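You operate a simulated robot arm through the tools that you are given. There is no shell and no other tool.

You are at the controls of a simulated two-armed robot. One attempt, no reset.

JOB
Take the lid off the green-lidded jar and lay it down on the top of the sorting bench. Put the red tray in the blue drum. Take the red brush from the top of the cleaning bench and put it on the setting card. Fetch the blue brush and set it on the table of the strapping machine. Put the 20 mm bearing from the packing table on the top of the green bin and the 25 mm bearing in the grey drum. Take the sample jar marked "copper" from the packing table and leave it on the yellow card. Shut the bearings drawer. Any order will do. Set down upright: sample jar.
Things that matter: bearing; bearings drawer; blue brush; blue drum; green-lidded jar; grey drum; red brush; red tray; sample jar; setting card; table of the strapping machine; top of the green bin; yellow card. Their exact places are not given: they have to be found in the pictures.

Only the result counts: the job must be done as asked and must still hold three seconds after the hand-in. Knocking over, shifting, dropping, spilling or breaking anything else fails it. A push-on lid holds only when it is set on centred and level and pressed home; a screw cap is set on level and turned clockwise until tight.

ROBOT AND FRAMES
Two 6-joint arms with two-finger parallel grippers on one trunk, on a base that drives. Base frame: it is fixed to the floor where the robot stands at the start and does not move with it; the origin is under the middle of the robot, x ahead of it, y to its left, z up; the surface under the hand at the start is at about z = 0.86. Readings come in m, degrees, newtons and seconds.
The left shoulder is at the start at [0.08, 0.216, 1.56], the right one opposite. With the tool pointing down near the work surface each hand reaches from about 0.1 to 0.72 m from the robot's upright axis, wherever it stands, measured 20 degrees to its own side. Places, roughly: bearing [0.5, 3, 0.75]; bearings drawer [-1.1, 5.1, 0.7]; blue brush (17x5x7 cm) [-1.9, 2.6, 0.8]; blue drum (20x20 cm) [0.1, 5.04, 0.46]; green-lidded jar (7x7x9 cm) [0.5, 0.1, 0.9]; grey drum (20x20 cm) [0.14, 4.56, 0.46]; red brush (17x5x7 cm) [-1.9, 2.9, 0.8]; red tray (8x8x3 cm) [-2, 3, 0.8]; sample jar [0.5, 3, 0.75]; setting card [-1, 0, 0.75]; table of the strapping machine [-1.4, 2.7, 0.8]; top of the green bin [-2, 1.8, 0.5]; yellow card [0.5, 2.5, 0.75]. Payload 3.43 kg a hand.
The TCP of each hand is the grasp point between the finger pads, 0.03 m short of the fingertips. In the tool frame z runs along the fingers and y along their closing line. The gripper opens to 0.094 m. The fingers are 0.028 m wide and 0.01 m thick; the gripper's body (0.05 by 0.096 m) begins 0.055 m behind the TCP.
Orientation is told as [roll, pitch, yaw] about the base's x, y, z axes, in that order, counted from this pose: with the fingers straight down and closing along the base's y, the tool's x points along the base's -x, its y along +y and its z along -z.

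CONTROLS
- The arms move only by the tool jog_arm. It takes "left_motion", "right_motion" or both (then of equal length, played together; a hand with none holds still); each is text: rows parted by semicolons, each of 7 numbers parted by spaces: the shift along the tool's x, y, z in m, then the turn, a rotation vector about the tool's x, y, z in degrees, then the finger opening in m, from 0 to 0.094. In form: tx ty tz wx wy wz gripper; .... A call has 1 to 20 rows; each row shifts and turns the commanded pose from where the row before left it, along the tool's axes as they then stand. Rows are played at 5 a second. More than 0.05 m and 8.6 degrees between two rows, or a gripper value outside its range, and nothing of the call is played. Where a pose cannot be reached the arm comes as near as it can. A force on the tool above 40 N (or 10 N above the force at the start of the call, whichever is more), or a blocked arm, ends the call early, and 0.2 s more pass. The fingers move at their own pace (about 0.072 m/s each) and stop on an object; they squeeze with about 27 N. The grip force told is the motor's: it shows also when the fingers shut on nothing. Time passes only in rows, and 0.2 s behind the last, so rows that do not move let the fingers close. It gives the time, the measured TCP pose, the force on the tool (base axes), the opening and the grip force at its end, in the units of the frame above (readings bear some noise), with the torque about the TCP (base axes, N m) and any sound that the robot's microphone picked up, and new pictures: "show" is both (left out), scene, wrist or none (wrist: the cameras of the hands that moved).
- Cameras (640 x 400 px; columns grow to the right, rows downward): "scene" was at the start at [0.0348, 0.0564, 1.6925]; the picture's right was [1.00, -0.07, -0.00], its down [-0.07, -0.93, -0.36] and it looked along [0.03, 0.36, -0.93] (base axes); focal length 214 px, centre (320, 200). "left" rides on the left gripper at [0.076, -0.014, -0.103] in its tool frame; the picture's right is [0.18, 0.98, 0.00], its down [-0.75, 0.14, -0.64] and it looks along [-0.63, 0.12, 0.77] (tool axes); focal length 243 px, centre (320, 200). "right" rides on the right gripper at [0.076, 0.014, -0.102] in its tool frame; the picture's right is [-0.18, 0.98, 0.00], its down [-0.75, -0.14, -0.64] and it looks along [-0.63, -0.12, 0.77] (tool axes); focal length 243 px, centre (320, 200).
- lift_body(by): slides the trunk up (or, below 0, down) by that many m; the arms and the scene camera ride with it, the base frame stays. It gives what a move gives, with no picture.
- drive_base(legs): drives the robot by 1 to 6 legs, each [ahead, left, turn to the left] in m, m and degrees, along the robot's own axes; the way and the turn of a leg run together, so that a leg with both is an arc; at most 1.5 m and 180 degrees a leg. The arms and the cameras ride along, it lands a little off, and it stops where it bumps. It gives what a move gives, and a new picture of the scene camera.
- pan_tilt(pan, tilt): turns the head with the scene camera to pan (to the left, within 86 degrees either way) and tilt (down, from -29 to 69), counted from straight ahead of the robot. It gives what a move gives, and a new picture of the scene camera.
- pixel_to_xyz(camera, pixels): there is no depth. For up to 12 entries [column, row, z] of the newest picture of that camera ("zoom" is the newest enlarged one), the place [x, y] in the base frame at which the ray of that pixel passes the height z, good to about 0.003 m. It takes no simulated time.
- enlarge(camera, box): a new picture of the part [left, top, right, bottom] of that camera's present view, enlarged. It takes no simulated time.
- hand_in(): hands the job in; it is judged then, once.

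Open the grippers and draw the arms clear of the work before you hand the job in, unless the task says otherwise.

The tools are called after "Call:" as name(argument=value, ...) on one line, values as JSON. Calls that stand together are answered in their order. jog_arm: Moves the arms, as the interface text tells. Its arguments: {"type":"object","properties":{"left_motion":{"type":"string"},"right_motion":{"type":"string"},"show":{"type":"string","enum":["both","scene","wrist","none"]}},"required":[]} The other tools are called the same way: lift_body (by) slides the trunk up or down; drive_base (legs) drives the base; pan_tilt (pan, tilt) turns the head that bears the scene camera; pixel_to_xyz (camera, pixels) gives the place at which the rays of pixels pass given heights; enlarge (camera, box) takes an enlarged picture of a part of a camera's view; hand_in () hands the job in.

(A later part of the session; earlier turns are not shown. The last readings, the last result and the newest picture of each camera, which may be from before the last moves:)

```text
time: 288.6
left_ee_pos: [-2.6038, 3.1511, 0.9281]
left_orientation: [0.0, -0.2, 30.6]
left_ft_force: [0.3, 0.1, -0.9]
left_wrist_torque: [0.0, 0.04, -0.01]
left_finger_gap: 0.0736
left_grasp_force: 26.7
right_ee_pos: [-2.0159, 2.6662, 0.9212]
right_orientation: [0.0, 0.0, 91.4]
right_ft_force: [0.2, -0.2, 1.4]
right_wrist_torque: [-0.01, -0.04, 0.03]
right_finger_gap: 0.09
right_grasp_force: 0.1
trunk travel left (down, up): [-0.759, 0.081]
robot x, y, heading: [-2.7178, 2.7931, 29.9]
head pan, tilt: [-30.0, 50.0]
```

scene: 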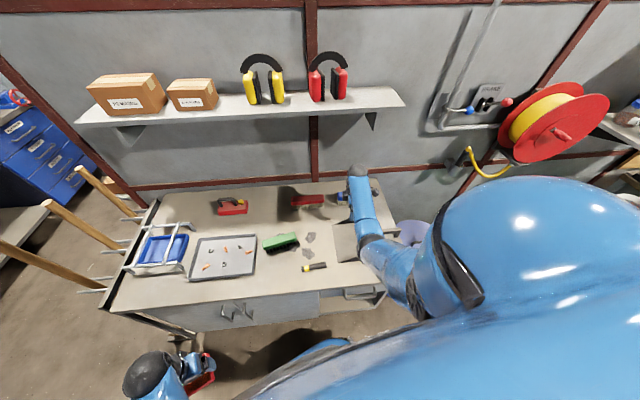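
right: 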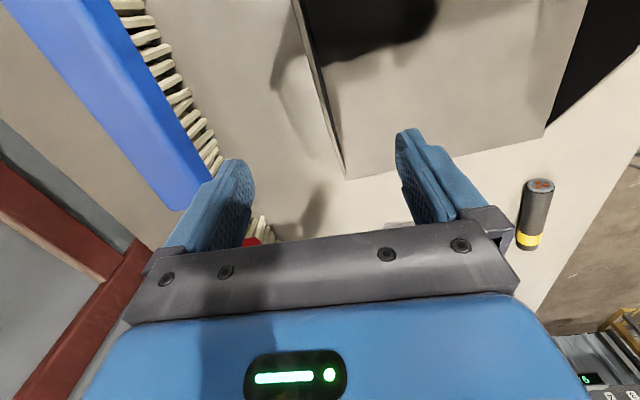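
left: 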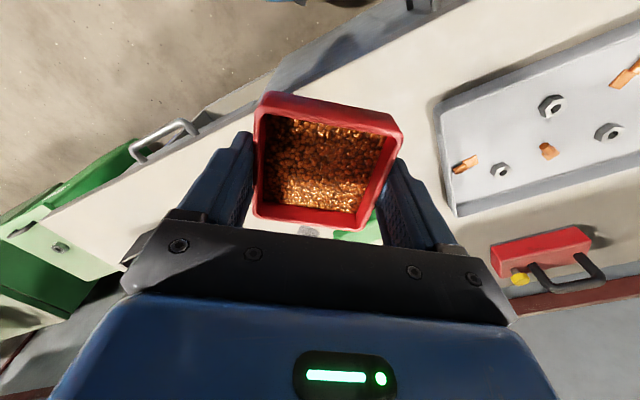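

The blue brush is visible at left, its north end around (190,193). I compute its edges at the top height.

Call:
pixel_to_xyz(camera="right", pixels=[[170, 207, 0.867], [212, 182, 0.867], [60, 80, 0.867], [150, 60, 0.867], [190, 194, 0.867], [190, 194, 0.85]])

Call:
enlarge(camera="right", box=[0, 0, 320, 250])

```text
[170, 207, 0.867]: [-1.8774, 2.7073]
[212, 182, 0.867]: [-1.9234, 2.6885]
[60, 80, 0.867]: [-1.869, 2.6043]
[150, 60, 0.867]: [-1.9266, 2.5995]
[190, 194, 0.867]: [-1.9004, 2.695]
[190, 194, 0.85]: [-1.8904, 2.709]
```

```text
1.60 times, centred on (160, 125) of right
```

zoom: 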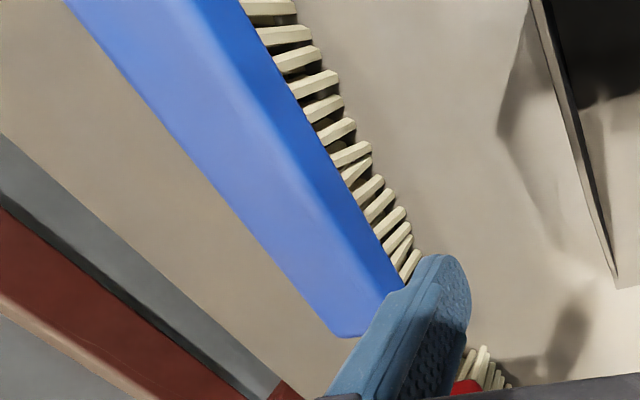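

I move over the brush centre ≈(−1.893, 2.628) with the tips still above it.

Call:
jog_arm(right_motion="0.013 -0.041 0 0 0 0 0.09; 0.013 -0.041 0 0 0 0 0.09; 0.013 -0.04 0 0 0 0 0.09; 0 0 0 0 0 0 0.09", show="both")

Call:
enlarge(camera="right", box=[160, 0, 480, 200])

```text
time: 289.6
left_ee_pos: [-2.6061, 3.15, 0.927]
left_orientation: [0.0, -0.1, 30.8]
left_ft_force: [0.9, -0.8, -1.5]
left_wrist_torque: [-0.01, 0.02, -0.03]
left_finger_gap: 0.0736
left_grasp_force: 26.9
right_ee_pos: [-1.9235, 2.6335, 0.9321]
right_orientation: [0.0, 0.1, 91.5]
right_ft_force: [0.6, 0.4, 0.4]
right_wrist_torque: [-0.02, 0.01, 0.04]
right_finger_gap: 0.0901
right_grasp_force: 0.0
right hand out of reach, approached as far as the arm can: row 3
trunk travel left (down, up): [-0.759, 0.081]
robot x, y, heading: [-2.7204, 2.7942, 30.3]
head pan, tilt: [-30.0, 50.0]
```

scene: 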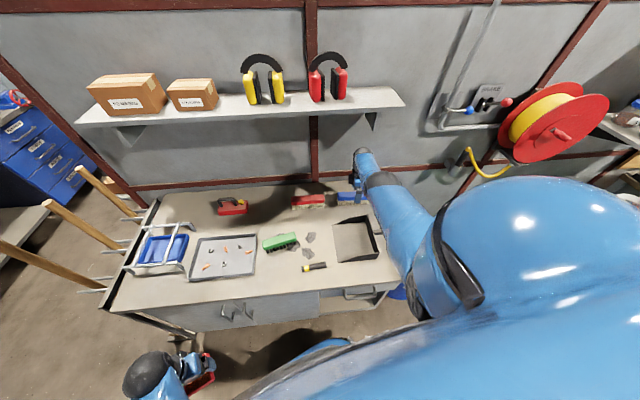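
right: 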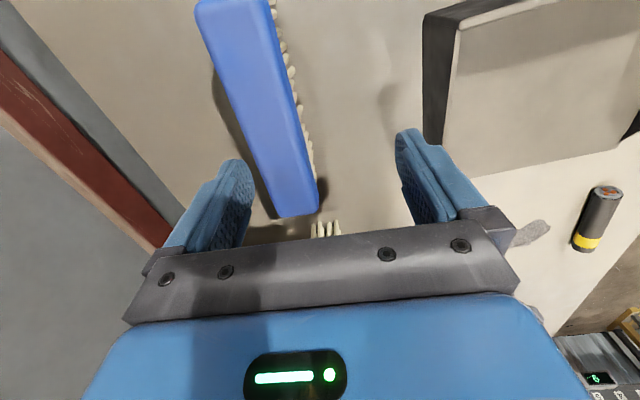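

```text
2.00 times, centred on (320, 100) of right
```

zoom: 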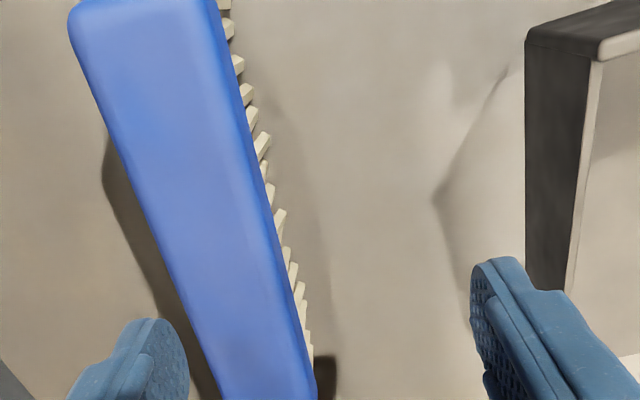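

The right arm is at its reach limit; I need a lower shoulder. I pull the hand back and up, lower the trunk by 0.14, and move 3 cm closer.

Call:
jog_arm(right_motion="0 0.035 -0.02 0 0 0 0.09; 0 0.035 -0.03 0 0 0 0.09; 0 0.03 -0.03 0 0 0 0.09; 0 0 -0.01 0 0 0 0.09; 0 0 0 0 0 0 0.09", show="none")

Call:
drive_base(legs=[[0.026, -0.015, 0]])

```text
time: 290.8
left_ee_pos: [-2.6042, 3.1502, 0.9276]
left_orientation: [0.1, -0.2, 30.7]
left_ft_force: [-0.6, 0.3, -0.4]
left_wrist_torque: [-0.01, 0.01, -0.01]
left_finger_gap: 0.0739
left_grasp_force: 27.0
right_ee_pos: [-2.0219, 2.631, 1.0204]
right_orientation: [0.1, 0.0, 91.4]
right_ft_force: [1.1, -0.2, 0.3]
right_wrist_torque: [0.0, -0.03, 0.03]
right_finger_gap: 0.0899
right_grasp_force: 0.1
trunk travel left (down, up): [-0.759, 0.081]
robot x, y, heading: [-2.7171, 2.791, 29.9]
head pan, tilt: [-30.0, 50.0]
```

```text
time: 291.6
left_ee_pos: [-2.5819, 3.1511, 0.9278]
left_orientation: [-0.1, -0.6, 30.7]
left_ft_force: [0.5, 0.2, -1.2]
left_wrist_torque: [-0.03, -0.01, 0.03]
left_finger_gap: 0.0735
left_grasp_force: 26.6
right_ee_pos: [-2.0001, 2.632, 1.0256]
right_orientation: [-0.4, 0.1, 91.6]
right_ft_force: [-0.3, -0.2, 0.1]
right_wrist_torque: [0.03, -0.05, 0.05]
right_finger_gap: 0.0901
right_grasp_force: 0.1
trunk travel left (down, up): [-0.759, 0.081]
robot x, y, heading: [-2.6899, 2.7896, 30.1]
head pan, tilt: [-30.0, 50.0]
```

scene: 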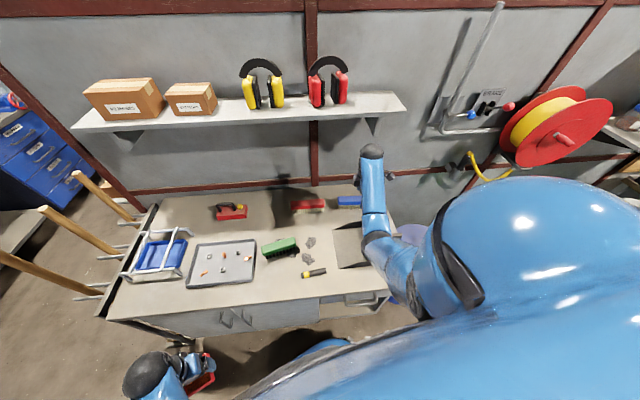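

I move the hand 4 cm north, clear of the dustpan, then lower the trunk by 0.13.

Call:
jog_arm(right_motion="-0.04 0 0 0 0 0 0.09; 0 0 0 0 0 0 0.09", show="none")

Call:
lift_body(by=-0.12)

Call:
jog_arm(right_motion="0 0 -0.01 0 0 0 0.09; 0 0 -0.01 0 0 0 0.09; 0 0 0 0 0 0 0.09", show="wrist")

```text
time: 292.2
left_ee_pos: [-2.5769, 3.1517, 0.927]
left_orientation: [-0.1, -0.2, 30.7]
left_ft_force: [0.2, -0.1, -1.4]
left_wrist_torque: [-0.01, -0.04, -0.01]
left_finger_gap: 0.0738
left_grasp_force: 26.1
right_ee_pos: [-1.9953, 2.6724, 1.0217]
right_orientation: [-0.1, -0.1, 91.4]
right_ft_force: [-0.2, 0.6, 0.1]
right_wrist_torque: [-0.02, -0.03, -0.02]
right_finger_gap: 0.0902
right_grasp_force: 0.1
trunk travel left (down, up): [-0.759, 0.081]
robot x, y, heading: [-2.6851, 2.7885, 30.3]
head pan, tilt: [-30.0, 50.0]
```

```text
time: 293.7
left_ee_pos: [-2.5757, 3.151, 0.8077]
left_orientation: [0.1, -0.1, 30.8]
left_ft_force: [-0.1, -0.5, -0.4]
left_wrist_torque: [-0.02, 0.01, -0.01]
left_finger_gap: 0.0738
left_grasp_force: 27.5
right_ee_pos: [-1.9941, 2.6708, 0.9005]
right_orientation: [0.0, 0.0, 91.5]
right_ft_force: [-0.3, 0.0, -0.5]
right_wrist_torque: [0.03, -0.01, -0.02]
right_finger_gap: 0.0903
right_grasp_force: 0.0
trunk travel left (down, up): [-0.639, 0.201]
robot x, y, heading: [-2.6897, 2.7926, 30.0]
head pan, tilt: [-30.0, 50.0]
```

```text
time: 294.5
left_ee_pos: [-2.5754, 3.151, 0.8065]
left_orientation: [0.1, -0.2, 30.9]
left_ft_force: [-0.6, 0.5, -1.9]
left_wrist_torque: [0.03, 0.01, -0.02]
left_finger_gap: 0.0739
left_grasp_force: 26.5
right_ee_pos: [-1.9889, 2.6718, 0.9141]
right_orientation: [0.0, -0.1, 91.4]
right_ft_force: [0.1, 0.1, 0.3]
right_wrist_torque: [0.0, 0.01, 0.01]
right_finger_gap: 0.09
right_grasp_force: 0.1
right hand out of reach, approached as far as the arm can: row 2
trunk travel left (down, up): [-0.639, 0.201]
robot x, y, heading: [-2.6903, 2.7933, 30.0]
head pan, tilt: [-30.0, 50.0]
```

right: 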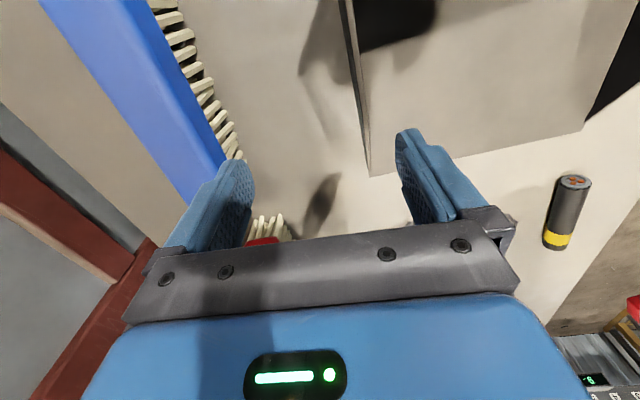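

Tip height 0.884, brush top ≈0.867. I move in over the brush.

Call:
jog_arm(right_motion="0.0141 -0.031 0 0 0 0 0.09; 0.0141 -0.031 0 0 0 0 0.09; 0.0141 -0.031 0 0 0 0 0.09; 0 0 0 0 0 0 0.09", show="both")

Call:
enlarge(camera="right", box=[160, 0, 480, 200])

```text
time: 295.5
left_ee_pos: [-2.5766, 3.1523, 0.8079]
left_orientation: [0.0, -0.2, 30.8]
left_ft_force: [0.2, 0.0, -1.3]
left_wrist_torque: [0.0, -0.02, 0.02]
left_finger_gap: 0.0737
left_grasp_force: 27.3
right_ee_pos: [-1.8951, 2.6323, 0.9144]
right_orientation: [-0.1, 0.0, 91.6]
right_ft_force: [0.2, -0.4, -0.1]
right_wrist_torque: [0.0, 0.0, 0.0]
right_finger_gap: 0.0901
right_grasp_force: 0.1
trunk travel left (down, up): [-0.639, 0.201]
robot x, y, heading: [-2.6885, 2.7904, 30.2]
head pan, tilt: [-30.0, 50.0]
```

scene: 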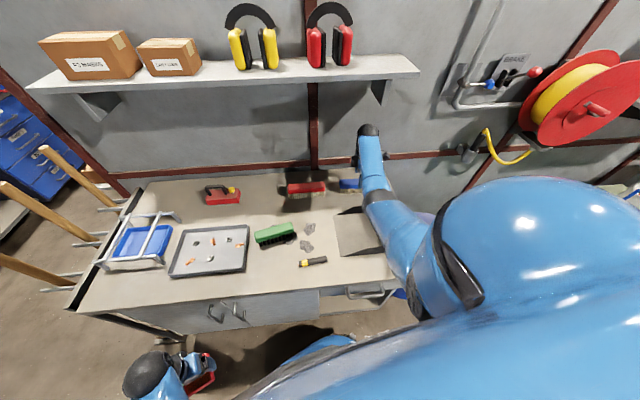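
right: 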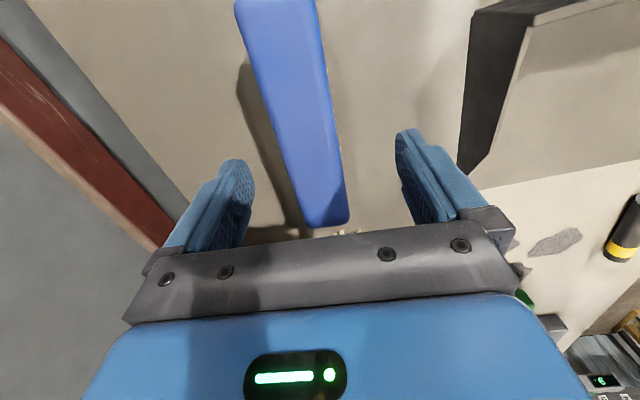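

```text
2.00 times, centred on (320, 100) of right
```

zoom: 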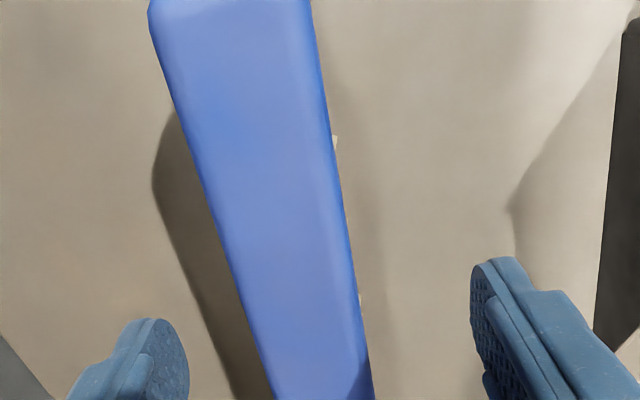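

The brush lies lengthwise between the fingers, offset ~6 mm to the east. I correct that and descend to grip the block.

Call:
jog_arm(right_motion="0 -0.006 0 0 0 0 0.09; 0 0 0.02 0 0 0 0.09; 0 0 0.02 0 0 0 0.09; 0 0 0.018 0 0 0 0.09; 0 0 0 0 0 0 0.09", show="wrist")

```text
time: 296.7
left_ee_pos: [-2.5756, 3.1511, 0.8071]
left_orientation: [0.1, -0.2, 30.8]
left_ft_force: [-0.1, -0.1, -1.5]
left_wrist_torque: [-0.02, 0.01, 0.01]
left_finger_gap: 0.0739
left_grasp_force: 27.5
right_ee_pos: [-1.8876, 2.6322, 0.8562]
right_orientation: [0.0, 0.0, 91.5]
right_ft_force: [-0.4, 0.0, -0.2]
right_wrist_torque: [0.05, -0.01, 0.0]
right_finger_gap: 0.09
right_grasp_force: 0.0
trunk travel left (down, up): [-0.639, 0.201]
robot x, y, heading: [-2.6885, 2.7893, 30.3]
head pan, tilt: [-30.0, 50.0]
```

right: 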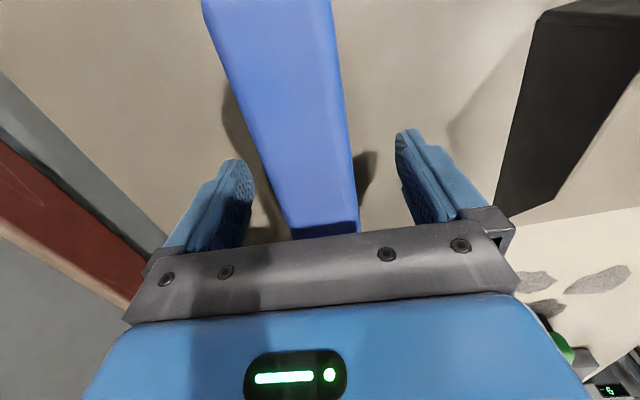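

Fingers straddle the block. I close.

Call:
jog_arm(right_motion="0 0 0.003 0 0 0 0.07; 0 0 0 0 0 0 0.04; 0 0 0 0 0 0 0.03; 0 0 0 0 0 0 0.03; 0 0 0 0 0 0 0.03", show="wrist")

```text
time: 297.9
left_ee_pos: [-2.5767, 3.1502, 0.8079]
left_orientation: [0.2, -0.2, 30.8]
left_ft_force: [-0.8, 0.5, -1.8]
left_wrist_torque: [0.01, 0.0, -0.02]
left_finger_gap: 0.0732
left_grasp_force: 27.8
right_ee_pos: [-1.8894, 2.6318, 0.8522]
right_orientation: [0.0, 0.0, 91.5]
right_ft_force: [0.7, -0.9, 0.3]
right_wrist_torque: [-0.05, -0.01, 0.03]
right_finger_gap: 0.046
right_grasp_force: 27.3
trunk travel left (down, up): [-0.639, 0.201]
robot x, y, heading: [-2.6906, 2.7923, 30.0]
head pan, tilt: [-30.0, 50.0]
```

right: 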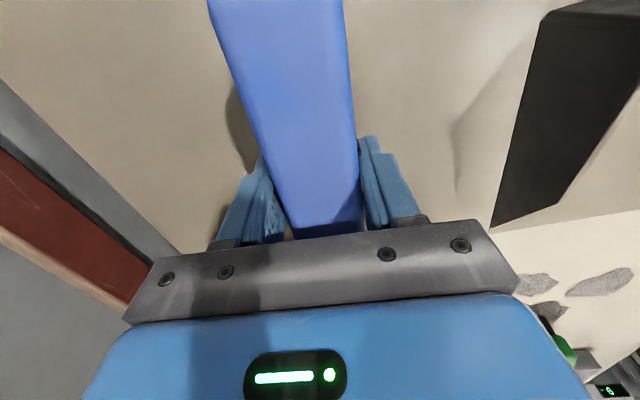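

Gripped (46 mm). I lift 7 cm, move back west, then raise the trunk.

Call:
jog_arm(right_motion="0 0 -0.02 0 0 0 0.03; 0 0 -0.025 0 0 0 0.03; 0 0.005 -0.025 0 0 0 0.03; 0 0.03 -0.01 0 0 0 0.03; 0 0.04 0 0 0 0 0.03; 0 0.04 0 0 0 0 0.03; 0 0 0 0 0 0 0.03", show="both")

```text
time: 299.5
left_ee_pos: [-2.5763, 3.1499, 0.8072]
left_orientation: [0.1, -0.1, 30.8]
left_ft_force: [0.4, 0.1, -0.8]
left_wrist_torque: [0.0, -0.02, 0.0]
left_finger_gap: 0.0738
left_grasp_force: 27.2
right_ee_pos: [-1.9899, 2.6276, 0.9129]
right_orientation: [-0.1, 0.1, 91.5]
right_ft_force: [-0.4, 0.3, -1.5]
right_wrist_torque: [0.0, 0.0, -0.01]
right_finger_gap: 0.0461
right_grasp_force: 27.0
right hand out of reach, approached as far as the arm can: row 6
trunk travel left (down, up): [-0.639, 0.201]
robot x, y, heading: [-2.6885, 2.7958, 30.2]
head pan, tilt: [-30.0, 50.0]
```

scene: 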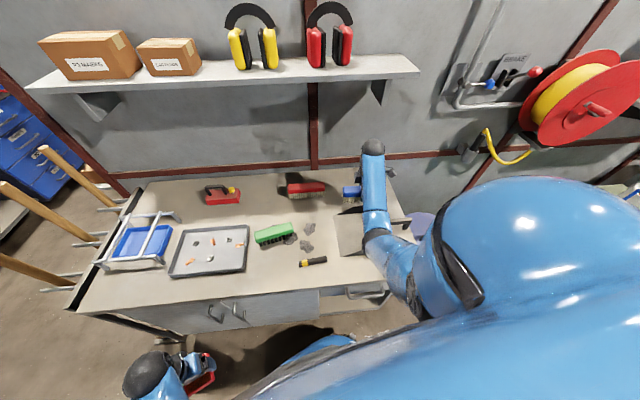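
right: 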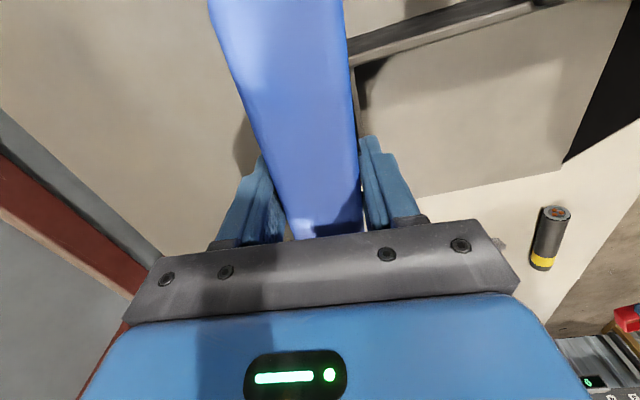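

Clear so far. I raise the trunk by 0.19 and then bring the right hand back toward the body, turning it to a neutral yaw.

Call:
lift_body(by=0.19)

Call:
jog_arm(right_motion="-0.012 0.04 0 0 0 0 0.03; -0.012 0.04 0 0 0 0 0.03; -0.012 0.04 0 0 0 0 0.03; -0.012 0.04 0 0 0 0 0.03; -0.012 0.04 0 0 0 0 0.03; -0.012 0.04 0 0 0 0 0.03; -0.012 0.04 0 0 0 0 0.03; 0 0 0 0 0 0 0.03", show="both")

```text
time: 301.6
left_ee_pos: [-2.5747, 3.1515, 0.9969]
left_orientation: [0.2, -0.2, 30.8]
left_ft_force: [0.0, 0.2, -2.0]
left_wrist_torque: [0.01, -0.02, -0.03]
left_finger_gap: 0.0737
left_grasp_force: 26.9
right_ee_pos: [-1.9898, 2.6279, 1.1032]
right_orientation: [-0.1, 0.0, 91.4]
right_ft_force: [-0.2, 0.2, -1.1]
right_wrist_torque: [0.01, 0.02, 0.01]
right_finger_gap: 0.0461
right_grasp_force: 27.0
trunk travel left (down, up): [-0.829, 0.011]
robot x, y, heading: [-2.6912, 2.7927, 30.3]
head pan, tilt: [-30.0, 50.0]
```

```text
time: 303.4
left_ee_pos: [-2.5751, 3.1504, 0.9974]
left_orientation: [0.1, -0.2, 30.8]
left_ft_force: [0.1, 0.1, -1.4]
left_wrist_torque: [-0.03, 0.01, -0.02]
left_finger_gap: 0.0738
left_grasp_force: 27.0
right_ee_pos: [-2.2437, 2.7068, 1.0324]
right_orientation: [-0.3, 0.0, 91.5]
right_ft_force: [0.2, 0.2, -1.7]
right_wrist_torque: [0.04, -0.04, -0.02]
right_finger_gap: 0.0462
right_grasp_force: 27.2
right hand out of reach, approached as far as the arm can: row 1, 2, 3, 4, 5
trunk travel left (down, up): [-0.829, 0.011]
robot x, y, heading: [-2.6893, 2.7876, 30.1]
head pan, tilt: [-30.0, 50.0]
```

scene: 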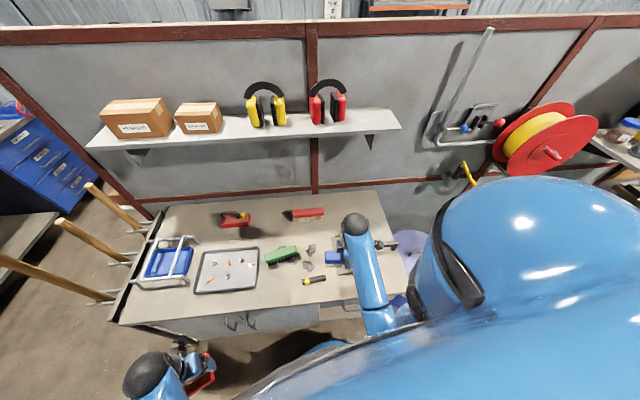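
right: 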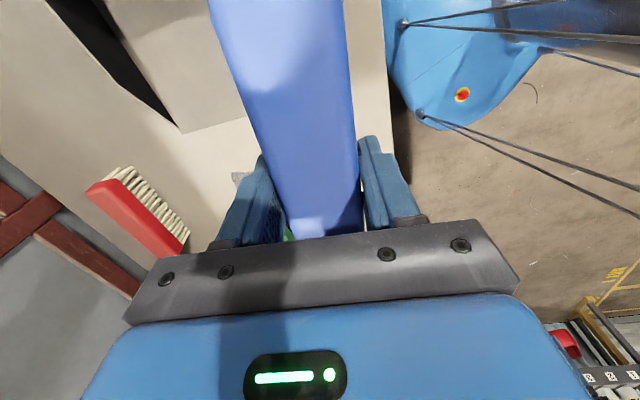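

The blue brush is held. I rotate the hand to the robot's own heading so the brush lies fore-aft, then head out.

Call:
jog_arm(right_motion="0 0 0 0 0 7.7 0.03; 0 0 0 0 0 7.7 0.03; 0 0 0 0 0 7.7 0.03; 0 0 0 0 0 7.7 0.03; 0 0 0 0 0 7.7 0.03; 0 0 0 0 0 7.7 0.03; 0 0 0 0 0 7.7 0.03; 0 0 0 0 0 7.7 0.03; 0 0 0 0 0 0 0.03", show="wrist")

```text
time: 305.4
left_ee_pos: [-2.5765, 3.1507, 0.9973]
left_orientation: [0.1, -0.2, 30.8]
left_ft_force: [0.0, -0.2, -1.6]
left_wrist_torque: [0.03, 0.01, 0.0]
left_finger_gap: 0.0738
left_grasp_force: 26.9
right_ee_pos: [-2.244, 2.7051, 1.0317]
right_orientation: [-0.2, -0.3, 29.7]
right_ft_force: [0.4, 0.2, -1.2]
right_wrist_torque: [0.0, 0.0, 0.01]
right_finger_gap: 0.0461
right_grasp_force: 27.2
trunk travel left (down, up): [-0.829, 0.011]
robot x, y, heading: [-2.6912, 2.7923, 30.4]
head pan, tilt: [-30.0, 50.0]
```

right: 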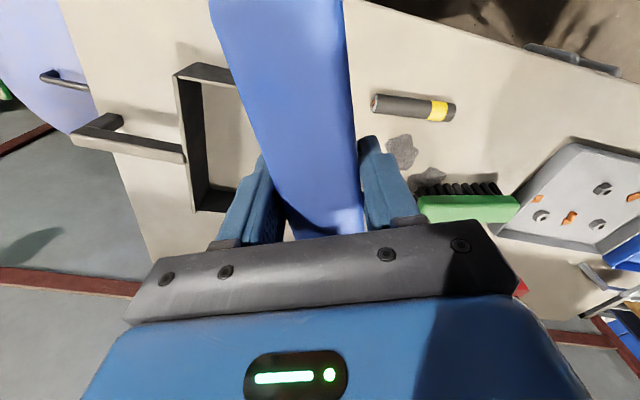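

I back away, turn to face north and drive up the aisle, then turn east at the passage.

Call:
drive_base(legs=[[-0.2, 0, 0], [0, 0, 60], [1.4, 0.04, 0], [0.49, 0, 0], [0, 0, -90]])

Call:
pan_tilt(pan=0, tilt=35)

```text
time: 322.6
left_ee_pos: [-2.6427, 4.8426, 0.9972]
left_orientation: [0.1, -0.2, 1.1]
left_ft_force: [-0.4, 0.4, -0.9]
left_wrist_torque: [-0.02, -0.01, 0.0]
left_finger_gap: 0.0737
left_grasp_force: 27.0
right_ee_pos: [-2.5737, 4.2909, 1.0323]
right_orientation: [-0.2, -0.2, 0.3]
right_ft_force: [-0.2, 0.0, -0.9]
right_wrist_torque: [0.01, -0.02, 0.03]
right_finger_gap: 0.0461
right_grasp_force: 26.8
trunk travel left (down, up): [-0.829, 0.011]
robot x, y, heading: [-2.9161, 4.5854, 0.5]
head pan, tilt: [-30.0, 50.0]
```

scene: 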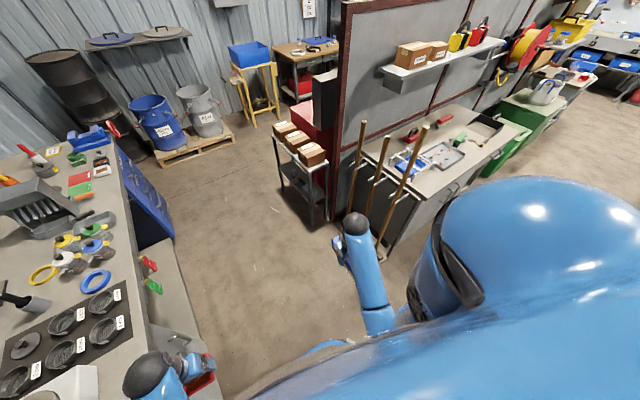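

```text
time: 323.5
left_ee_pos: [-2.6424, 4.8442, 0.9972]
left_orientation: [0.1, -0.2, 1.1]
left_ft_force: [-0.1, -0.3, -0.5]
left_wrist_torque: [0.0, 0.0, 0.01]
left_finger_gap: 0.0737
left_grasp_force: 27.1
right_ee_pos: [-2.5735, 4.2924, 1.0337]
right_orientation: [-0.2, -0.3, 0.3]
right_ft_force: [-0.1, 0.6, -2.1]
right_wrist_torque: [-0.02, -0.02, 0.01]
right_finger_gap: 0.0459
right_grasp_force: 26.8
trunk travel left (down, up): [-0.829, 0.011]
robot x, y, heading: [-2.917, 4.5878, 0.4]
head pan, tilt: [0.0, 35.0]
```

scene: 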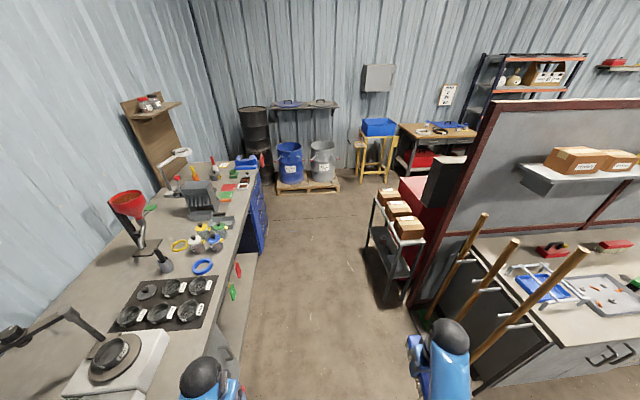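

I check the broom handles' positions relative to my right hand's path.

Call:
pixel_to_xyz(camera="scene", pixels=[[485, 215, 1.1], [485, 215, 0.9], [517, 242, 1.1], [585, 250, 1.1], [432, 315, 0.0], [470, 375, 0.0], [412, 240, 0.85], [425, 240, 0.85], [376, 190, 0.85], [250, 250, 0.85], [220, 330, 0.85], [404, 300, 0.0]])

```text
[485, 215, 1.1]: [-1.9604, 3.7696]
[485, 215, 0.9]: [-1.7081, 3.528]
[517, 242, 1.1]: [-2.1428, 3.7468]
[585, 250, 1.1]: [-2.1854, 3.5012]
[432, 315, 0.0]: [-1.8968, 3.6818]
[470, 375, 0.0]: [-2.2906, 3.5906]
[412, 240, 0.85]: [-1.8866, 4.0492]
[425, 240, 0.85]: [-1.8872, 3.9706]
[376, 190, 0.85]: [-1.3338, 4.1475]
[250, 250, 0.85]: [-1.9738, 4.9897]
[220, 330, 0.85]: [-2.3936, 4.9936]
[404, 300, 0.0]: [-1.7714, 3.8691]
```

The way is clear. I drive east through the passage and stop before the drums.

Call:
drive_base(legs=[[1.4, 0, -0.4], [0.95, 0, 0], [0, 0.22, 0]])

Call:
pan_tilt(pan=0, tilt=52)

```text
time: 336.4
left_ee_pos: [-0.2942, 5.0763, 0.9986]
left_orientation: [0.3, -0.1, 1.3]
left_ft_force: [0.7, -0.1, -1.0]
left_wrist_torque: [0.03, 0.0, -0.02]
left_finger_gap: 0.074
left_grasp_force: 26.4
right_ee_pos: [-0.2254, 4.525, 1.0312]
right_orientation: [0.1, -0.2, 0.3]
right_ft_force: [-0.6, -0.2, -2.2]
right_wrist_torque: [0.04, -0.03, 0.0]
right_finger_gap: 0.0461
right_grasp_force: 26.9
trunk travel left (down, up): [-0.829, 0.011]
robot x, y, heading: [-0.5688, 4.8205, 0.6]
head pan, tilt: [0.0, 35.0]
```

scene: 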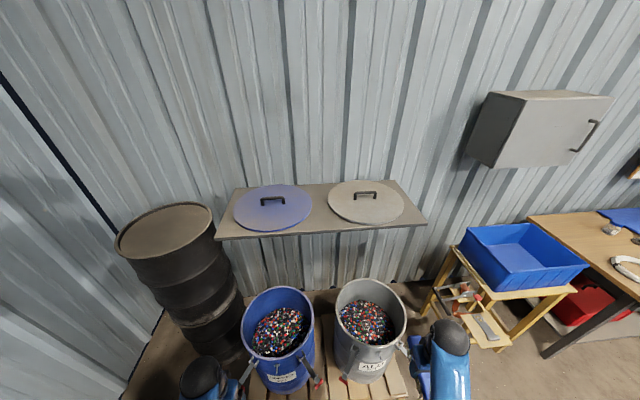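

```text
time: 337.1
left_ee_pos: [-0.2945, 5.08, 0.9973]
left_orientation: [0.0, -0.2, 1.3]
left_ft_force: [0.0, 0.6, -1.6]
left_wrist_torque: [0.01, -0.02, -0.03]
left_finger_gap: 0.0738
left_grasp_force: 27.3
right_ee_pos: [-0.2253, 4.5288, 1.0324]
right_orientation: [-0.2, -0.3, 0.2]
right_ft_force: [0.2, -0.5, -1.0]
right_wrist_torque: [0.01, -0.01, 0.0]
right_finger_gap: 0.0461
right_grasp_force: 27.3
trunk travel left (down, up): [-0.829, 0.011]
robot x, y, heading: [-0.571, 4.8212, 0.3]
head pan, tilt: [0.0, 52.0]
```

scene: 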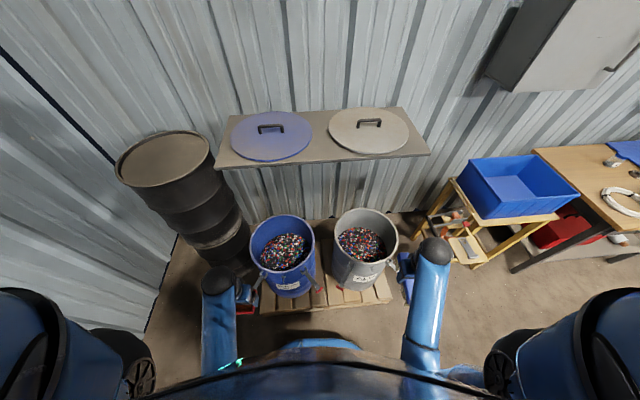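

Blue drum rim centre is about (283,243). I compute its position.

Call:
pixel_to_xyz(camera="scene", pixels=[[283, 243, 0.63], [249, 245, 0.63], [316, 240, 0.63], [282, 214, 0.63], [285, 272, 0.63], [283, 252, 0.46], [366, 236, 0.63]])

Call:
enlarge(camera="scene", box=[220, 190, 420, 320])

```text
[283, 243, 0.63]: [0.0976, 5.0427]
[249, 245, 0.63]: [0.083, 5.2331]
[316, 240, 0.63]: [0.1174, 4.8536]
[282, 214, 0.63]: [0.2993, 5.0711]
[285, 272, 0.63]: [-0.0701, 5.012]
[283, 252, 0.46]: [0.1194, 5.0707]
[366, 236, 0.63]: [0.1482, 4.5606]
```

```text
3.08 times, centred on (320, 255) of scene
```

zoom: 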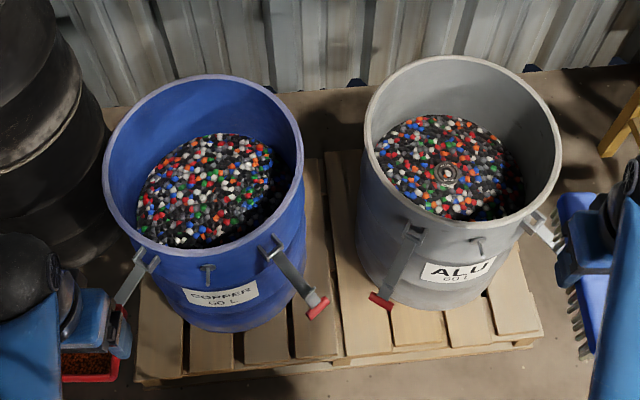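

I can see the 25 mm bearing in the grey drum. For the tray: blue drum centre (0.105, 5.045). I pull the right hand (brush) back a little, and extend the left hand with the tray over the drum.

Call:
drive_base(legs=[[0.03, 0, -0.3]])

Call:
jog_arm(right_motion="0.04 0 0 0 0 0 0.03; 0.04 0 0 0 0 0 0.03; 0 0 0 0 0 0 0.03; 0 0 0 0 0 0 0.03; 0 0 0 0 0 0 0.03; 0 0 0 0 0 0 0.03; 0 0 0 0 0 0 0.03; 0 0 0 0 0 0 0.03; 0 0 0 0 0 0 0.03; 0 0 0 0 0 0 0.03", left_motion="-0.041 -0.004 0 0 0 0 0.05; -0.041 -0.004 0 0 0 0 0.05; -0.041 -0.004 0 0 0 0 0.05; -0.041 -0.004 0 0 0 0 0.05; -0.041 -0.004 0 0 0 0 0.05; -0.041 -0.004 0 0 0 0 0.05; -0.041 -0.004 0 0 0 0 0.05; -0.041 -0.004 0 0 0 0 0.05; -0.041 -0.004 0 0 0 0 0.05; 0 0 0 0 0 0 0.05", show="both")

```text
time: 338.0
left_ee_pos: [-0.2701, 5.0797, 0.9988]
left_orientation: [0.0, -0.5, 0.9]
left_ft_force: [-0.2, -0.1, -1.7]
left_wrist_torque: [0.01, -0.07, -0.02]
left_finger_gap: 0.0739
left_grasp_force: 27.0
right_ee_pos: [-0.2035, 4.5286, 1.0356]
right_orientation: [-0.2, -0.5, 0.0]
right_ft_force: [-0.3, -0.3, -1.1]
right_wrist_torque: [0.01, -0.07, -0.01]
right_finger_gap: 0.0461
right_grasp_force: 27.4
trunk travel left (down, up): [-0.829, 0.011]
robot x, y, heading: [-0.5384, 4.821, 0.5]
head pan, tilt: [0.0, 52.0]
```

scene: 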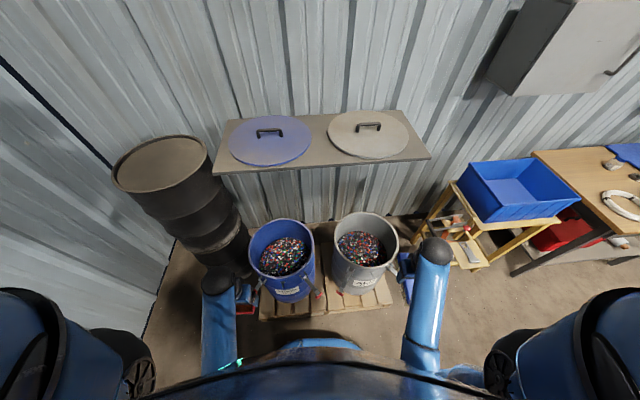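

```text
time: 340.2
left_ee_pos: [0.1069, 5.049, 0.9983]
left_orientation: [0.0, -0.3, 0.9]
left_ft_force: [-0.1, -0.6, -1.3]
left_wrist_torque: [-0.01, -0.01, 0.0]
left_finger_gap: 0.0737
left_grasp_force: 27.1
right_ee_pos: [-0.2762, 4.5283, 1.0321]
right_orientation: [-0.2, -0.2, 0.0]
right_ft_force: [0.1, 0.6, -1.9]
right_wrist_torque: [-0.01, 0.0, 0.01]
right_finger_gap: 0.0459
right_grasp_force: 27.2
trunk travel left (down, up): [-0.829, 0.011]
robot x, y, heading: [-0.5402, 4.825, 0.2]
head pan, tilt: [0.0, 52.0]
```

scene: 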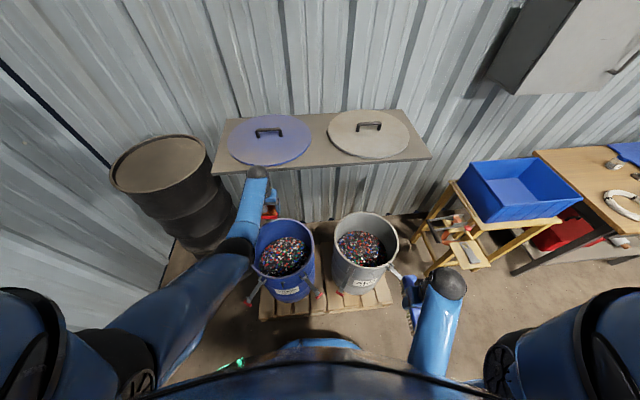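
right: 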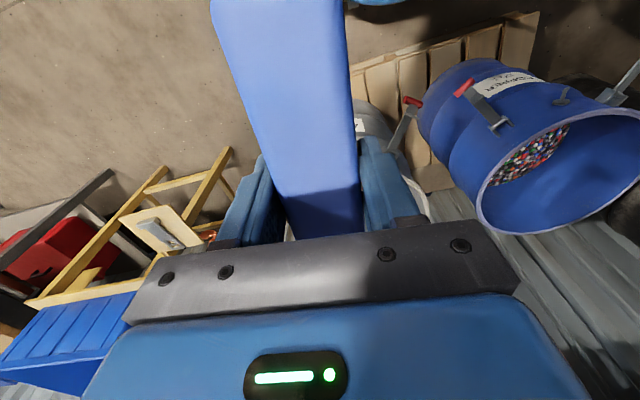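
left: 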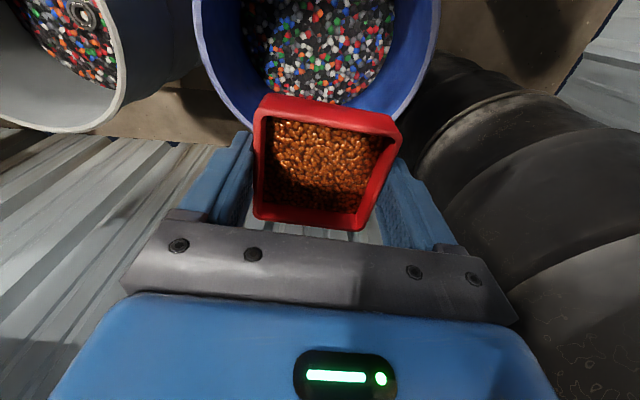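

The tray is over the blue drum. I check the left elbow against the black barrel before lowering.

Call:
pixel_to_xyz(camera="scene", pixels=[[238, 248, 1.1], [225, 255, 1.1], [208, 160, 0.85], [250, 235, 0.3], [170, 190, 0.85], [215, 200, 0.6]])

Call:
lift_body(by=-0.2)

Call:
pan_tilt(pan=10, tilt=52)

```text
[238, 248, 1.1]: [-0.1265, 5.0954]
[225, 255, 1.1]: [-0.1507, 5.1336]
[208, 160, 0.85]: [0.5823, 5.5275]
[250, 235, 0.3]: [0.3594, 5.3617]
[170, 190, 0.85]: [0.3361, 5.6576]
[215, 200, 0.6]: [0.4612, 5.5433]
```

```text
time: 342.4
left_ee_pos: [0.1057, 5.0483, 0.7985]
left_orientation: [0.1, -0.1, 0.9]
left_ft_force: [0.0, 0.0, -1.3]
left_wrist_torque: [0.02, -0.03, 0.01]
left_finger_gap: 0.0739
left_grasp_force: 27.0
right_ee_pos: [-0.2783, 4.5263, 0.8327]
right_orientation: [-0.2, -0.2, 0.0]
right_ft_force: [1.0, 0.5, -1.4]
right_wrist_torque: [-0.04, 0.0, 0.0]
right_finger_gap: 0.0463
right_grasp_force: 26.9
trunk travel left (down, up): [-0.629, 0.211]
robot x, y, heading: [-0.5422, 4.8235, -0.0]
head pan, tilt: [0.0, 52.0]
```

```text
time: 343.1
left_ee_pos: [0.1062, 5.0484, 0.7969]
left_orientation: [0.1, 0.0, 0.9]
left_ft_force: [1.1, 0.0, -1.7]
left_wrist_torque: [0.01, 0.01, 0.0]
left_finger_gap: 0.0739
left_grasp_force: 26.8
right_ee_pos: [-0.2778, 4.5276, 0.8336]
right_orientation: [-0.2, -0.2, 0.0]
right_ft_force: [0.4, 0.4, -2.1]
right_wrist_torque: [0.02, -0.01, -0.03]
right_finger_gap: 0.046
right_grasp_force: 27.0
trunk travel left (down, up): [-0.629, 0.211]
robot x, y, heading: [-0.5412, 4.8261, 0.2]
head pan, tilt: [10.0, 52.0]
```

scene: 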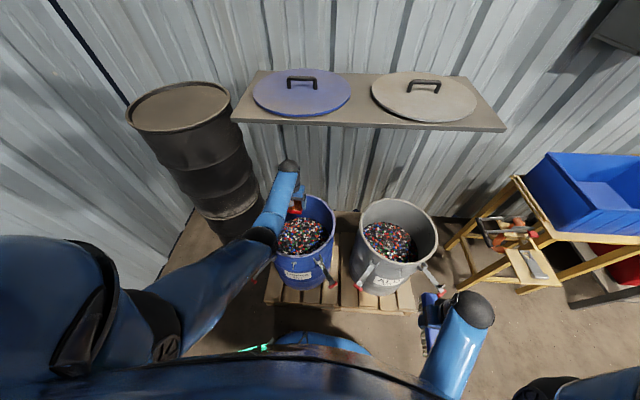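

Everything is clear. I lower another 0.18, then look into the drum.

Call:
lift_body(by=-0.18)

Call:
jog_arm(left_motion="0 0 0.02 0 0 0 0.05; 0 0 0.02 0 0 0 0.05; 0 0 0 0 0 0 0.05", show="wrist")

```text
time: 345.1
left_ee_pos: [0.1061, 5.0485, 0.6165]
left_orientation: [-0.1, -0.1, 0.9]
left_ft_force: [0.5, 0.2, -1.0]
left_wrist_torque: [0.01, 0.03, -0.02]
left_finger_gap: 0.0736
left_grasp_force: 27.2
right_ee_pos: [-0.2772, 4.5278, 0.6533]
right_orientation: [-0.3, -0.2, 0.0]
right_ft_force: [0.1, 0.1, -1.3]
right_wrist_torque: [0.01, 0.0, 0.03]
right_finger_gap: 0.0461
right_grasp_force: 27.2
trunk travel left (down, up): [-0.449, 0.391]
robot x, y, heading: [-0.5412, 4.8236, 0.2]
head pan, tilt: [10.0, 52.0]
```

```text
time: 345.9
left_ee_pos: [0.1058, 5.0488, 0.5763]
left_orientation: [0.1, -0.1, 0.9]
left_ft_force: [0.1, -0.5, -0.7]
left_wrist_torque: [0.0, 0.0, -0.01]
left_finger_gap: 0.0738
left_grasp_force: 27.1
right_ee_pos: [-0.2773, 4.527, 0.6529]
right_orientation: [-0.2, -0.2, 0.0]
right_ft_force: [-0.7, -0.6, -2.2]
right_wrist_torque: [0.01, -0.01, 0.0]
right_finger_gap: 0.0461
right_grasp_force: 26.7
trunk travel left (down, up): [-0.449, 0.391]
robot x, y, heading: [-0.5396, 4.8242, 0.2]
head pan, tilt: [10.0, 52.0]
```

left: 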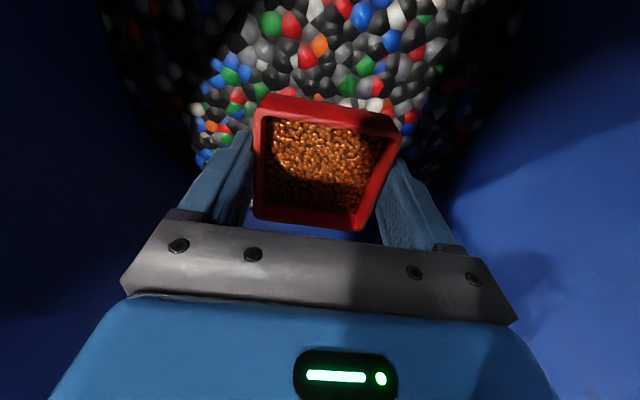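

The tray is inside the drum, pellets below. I lower in small steps until contact.

Call:
jog_arm(left_motion="0 0 0.015 0 0 0 0.05; 0 0 0.015 0 0 0 0.05; 0 0 0.01 0 0 0 0.05; 0 0 0.008 0 0 0 0.05; 0 0 0 0 0 0 0.05", show="wrist")

```text
time: 347.1
left_ee_pos: [0.1055, 5.0476, 0.5301]
left_orientation: [0.0, -0.2, 0.9]
left_ft_force: [0.1, 0.5, -1.5]
left_wrist_torque: [0.0, 0.01, 0.03]
left_finger_gap: 0.0737
left_grasp_force: 27.2
right_ee_pos: [-0.2772, 4.5281, 0.6518]
right_orientation: [-0.2, -0.2, 0.0]
right_ft_force: [-0.8, 0.7, -2.3]
right_wrist_torque: [-0.01, 0.03, 0.0]
right_finger_gap: 0.046
right_grasp_force: 27.0
trunk travel left (down, up): [-0.449, 0.391]
robot x, y, heading: [-0.5429, 4.8232, 0.4]
head pan, tilt: [10.0, 52.0]
```

left: 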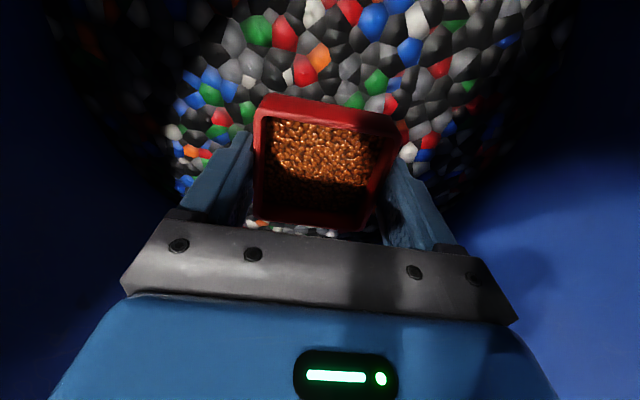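

Call:
jog_arm(left_motion="0 0 0.008 0 0 0 0.05; 0 0 0.008 0 0 0 0.05; 0 0 0.008 0 0 0 0.05; 0 0 0.006 0 0 0 0.05; 0 0 0 0 0 0 0.05", show="wrist")

```text
time: 348.3
left_ee_pos: [0.0931, 5.0492, 0.5095]
left_orientation: [0.1, 0.0, 0.9]
left_ft_force: [0.3, -0.3, -1.7]
left_wrist_torque: [0.01, 0.0, -0.02]
left_finger_gap: 0.0738
left_grasp_force: 27.4
left hand out of reach, approached as far as the arm can: row 1, 2, 3, 4
right_ee_pos: [-0.2773, 4.5265, 0.6529]
right_orientation: [-0.2, -0.2, 0.0]
right_ft_force: [-0.4, -0.5, -1.6]
right_wrist_torque: [0.01, 0.04, -0.01]
right_finger_gap: 0.046
right_grasp_force: 26.8
trunk travel left (down, up): [-0.449, 0.391]
robot x, y, heading: [-0.5411, 4.8252, 0.5]
head pan, tilt: [10.0, 52.0]
```

left: 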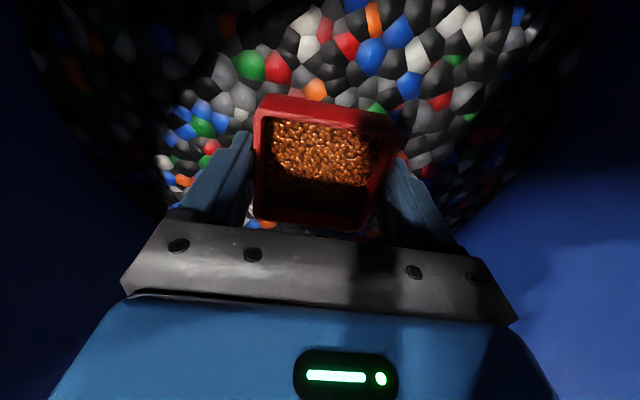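

The arm is at its reach limit about 1 cm above the pellets. I lower the trunk by 1.2 cm.

Call:
lift_body(by=-0.01)

```text
time: 348.9
left_ee_pos: [0.0918, 5.0489, 0.4994]
left_orientation: [-0.1, -0.1, 0.8]
left_ft_force: [1.0, -0.5, -1.0]
left_wrist_torque: [0.0, 0.01, -0.01]
left_finger_gap: 0.0738
left_grasp_force: 27.7
right_ee_pos: [-0.2774, 4.5267, 0.6419]
right_orientation: [-0.1, -0.3, 0.0]
right_ft_force: [0.0, -0.1, -1.3]
right_wrist_torque: [0.01, 0.0, -0.01]
right_finger_gap: 0.0464
right_grasp_force: 27.1
trunk travel left (down, up): [-0.439, 0.401]
robot x, y, heading: [-0.543, 4.8264, 0.3]
head pan, tilt: [10.0, 52.0]
```

Call:
lift_body(by=-0.008)

Call:
lift_body(by=-0.006)

```text
time: 349.4
left_ee_pos: [0.0941, 5.0492, 0.4956]
left_orientation: [0.1, -0.4, 0.9]
left_ft_force: [-3.9, -0.3, 20.0]
left_wrist_torque: [-0.06, 0.38, -0.02]
left_finger_gap: 0.0735
left_grasp_force: 27.1
right_ee_pos: [-0.2781, 4.528, 0.6346]
right_orientation: [-0.1, -0.4, -0.1]
right_ft_force: [-0.4, -1.1, -1.8]
right_wrist_torque: [0.01, 0.03, 0.02]
right_finger_gap: 0.0463
right_grasp_force: 27.1
trunk travel left (down, up): [-0.431, 0.409]
robot x, y, heading: [-0.5396, 4.8216, 0.3]
head pan, tilt: [10.0, 52.0]
```

```text
time: 350.0
left_ee_pos: [0.0929, 5.0482, 0.493]
left_orientation: [0.0, -0.7, 0.8]
left_ft_force: [-1.6, 1.1, 39.0]
left_wrist_torque: [-0.3, 0.24, 0.14]
left_finger_gap: 0.0735
left_grasp_force: 27.4
right_ee_pos: [-0.2803, 4.5263, 0.6287]
right_orientation: [-0.2, -0.6, 0.0]
right_ft_force: [-0.4, 1.0, -1.8]
right_wrist_torque: [0.04, -0.01, -0.01]
right_finger_gap: 0.046
right_grasp_force: 27.7
trunk travel left (down, up): [-0.425, 0.415]
robot x, y, heading: [-0.5409, 4.8225, 0.6]
head pan, tilt: [10.0, 52.0]
```

The tray sits on the pellets (39 N). I ease up by 6 mm of trunk and open the fingers.

Call:
lift_body(by=0.01)

Call:
jog_arm(left_motion="0 0 0 0 0 0 0.08; 0 0 0 0 0 0 0.09; 0 0 0 0 0 0 0.094; 0 0 0 0 0 0 0.094; 0 0 -0.02 0 0 0 0.094; 0 0 -0.02 0 0 0 0.094; 0 0 -0.03 0 0 0 0.094; 0 0 0 0 0 0 0.094", show="wrist")

```text
time: 350.6
left_ee_pos: [0.0893, 5.0489, 0.4931]
left_orientation: [-0.1, 0.3, 1.0]
left_ft_force: [0.0, -0.8, -1.8]
left_wrist_torque: [-0.03, 0.03, -0.02]
left_finger_gap: 0.0733
left_grasp_force: 27.5
right_ee_pos: [-0.2782, 4.5269, 0.6369]
right_orientation: [-0.1, -0.3, 0.1]
right_ft_force: [1.0, -0.2, -1.3]
right_wrist_torque: [0.02, 0.01, 0.01]
right_finger_gap: 0.0461
right_grasp_force: 27.0
trunk travel left (down, up): [-0.435, 0.405]
robot x, y, heading: [-0.5402, 4.8208, -0.1]
head pan, tilt: [10.0, 52.0]
```

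```text
time: 352.4
left_ee_pos: [0.0914, 5.0487, 0.5662]
left_orientation: [0.0, 0.0, 0.9]
left_ft_force: [0.0, 0.5, -0.4]
left_wrist_torque: [0.0, 0.01, -0.01]
left_finger_gap: 0.0939
left_grasp_force: 0.1
right_ee_pos: [-0.2772, 4.5274, 0.6381]
right_orientation: [-0.2, -0.2, 0.0]
right_ft_force: [-0.3, 0.2, -1.5]
right_wrist_torque: [0.03, 0.0, -0.04]
right_finger_gap: 0.0461
right_grasp_force: 27.1
trunk travel left (down, up): [-0.435, 0.405]
robot x, y, heading: [-0.5375, 4.8218, 0.3]
head pan, tilt: [10.0, 52.0]
```

left: 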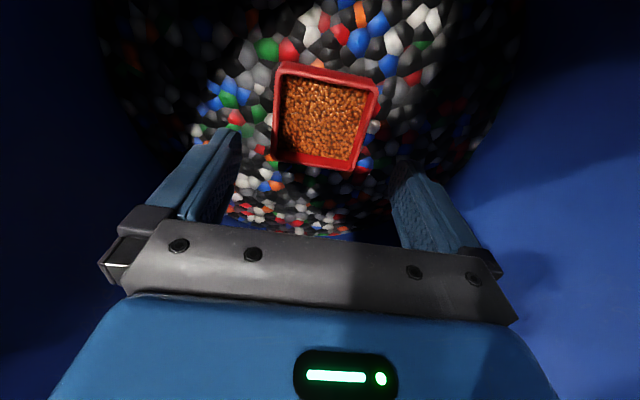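

The red tray stands level on the pellets in the blue drum. I raise the trunk fully, then retract the left hand.

Call:
lift_body(by=0.395)

Call:
jog_arm(left_motion="0.041 0.004 0 0 0 0 0.06; 0.041 0.004 0 0 0 0 0.06; 0.041 0.004 0 0 0 0 0.06; 0.041 0.004 0 0 0 0 0.06; 0.041 0.004 0 0 0 0 0.06; 0.041 0.004 0 0 0 0 0.06; 0.041 0.004 0 0 0 0 0.06; 0.041 0.004 0 0 0 0 0.06; 0.041 0.004 0 0 0 0 0.06; 0 0 0 0 0 0 0.06", show="scene")

```text
time: 356.1
left_ee_pos: [0.0916, 5.0483, 0.9605]
left_orientation: [0.2, -0.2, 0.8]
left_ft_force: [0.5, 0.0, 0.3]
left_wrist_torque: [0.02, -0.01, 0.01]
left_finger_gap: 0.0943
left_grasp_force: 0.1
right_ee_pos: [-0.2773, 4.5279, 1.0328]
right_orientation: [-0.2, -0.2, 0.0]
right_ft_force: [0.3, 0.4, -1.3]
right_wrist_torque: [-0.01, 0.02, -0.01]
right_finger_gap: 0.0462
right_grasp_force: 26.8
trunk travel left (down, up): [-0.83, 0.01]
robot x, y, heading: [-0.5395, 4.8231, 0.3]
head pan, tilt: [10.0, 52.0]
```

```text
time: 358.4
left_ee_pos: [-0.2768, 5.0777, 0.9603]
left_orientation: [0.0, -0.1, 0.9]
left_ft_force: [0.4, -0.5, 0.6]
left_wrist_torque: [0.01, -0.03, 0.02]
left_finger_gap: 0.0598
left_grasp_force: 0.0
right_ee_pos: [-0.2777, 4.527, 1.0323]
right_orientation: [-0.1, -0.2, 0.1]
right_ft_force: [0.4, 0.0, -2.0]
right_wrist_torque: [0.02, -0.02, 0.02]
right_finger_gap: 0.046
right_grasp_force: 27.4
trunk travel left (down, up): [-0.83, 0.01]
robot x, y, heading: [-0.5403, 4.824, 0.2]
head pan, tilt: [10.0, 52.0]
```

scene: 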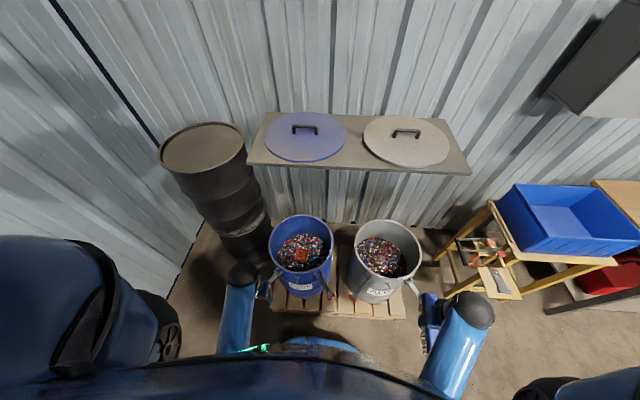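

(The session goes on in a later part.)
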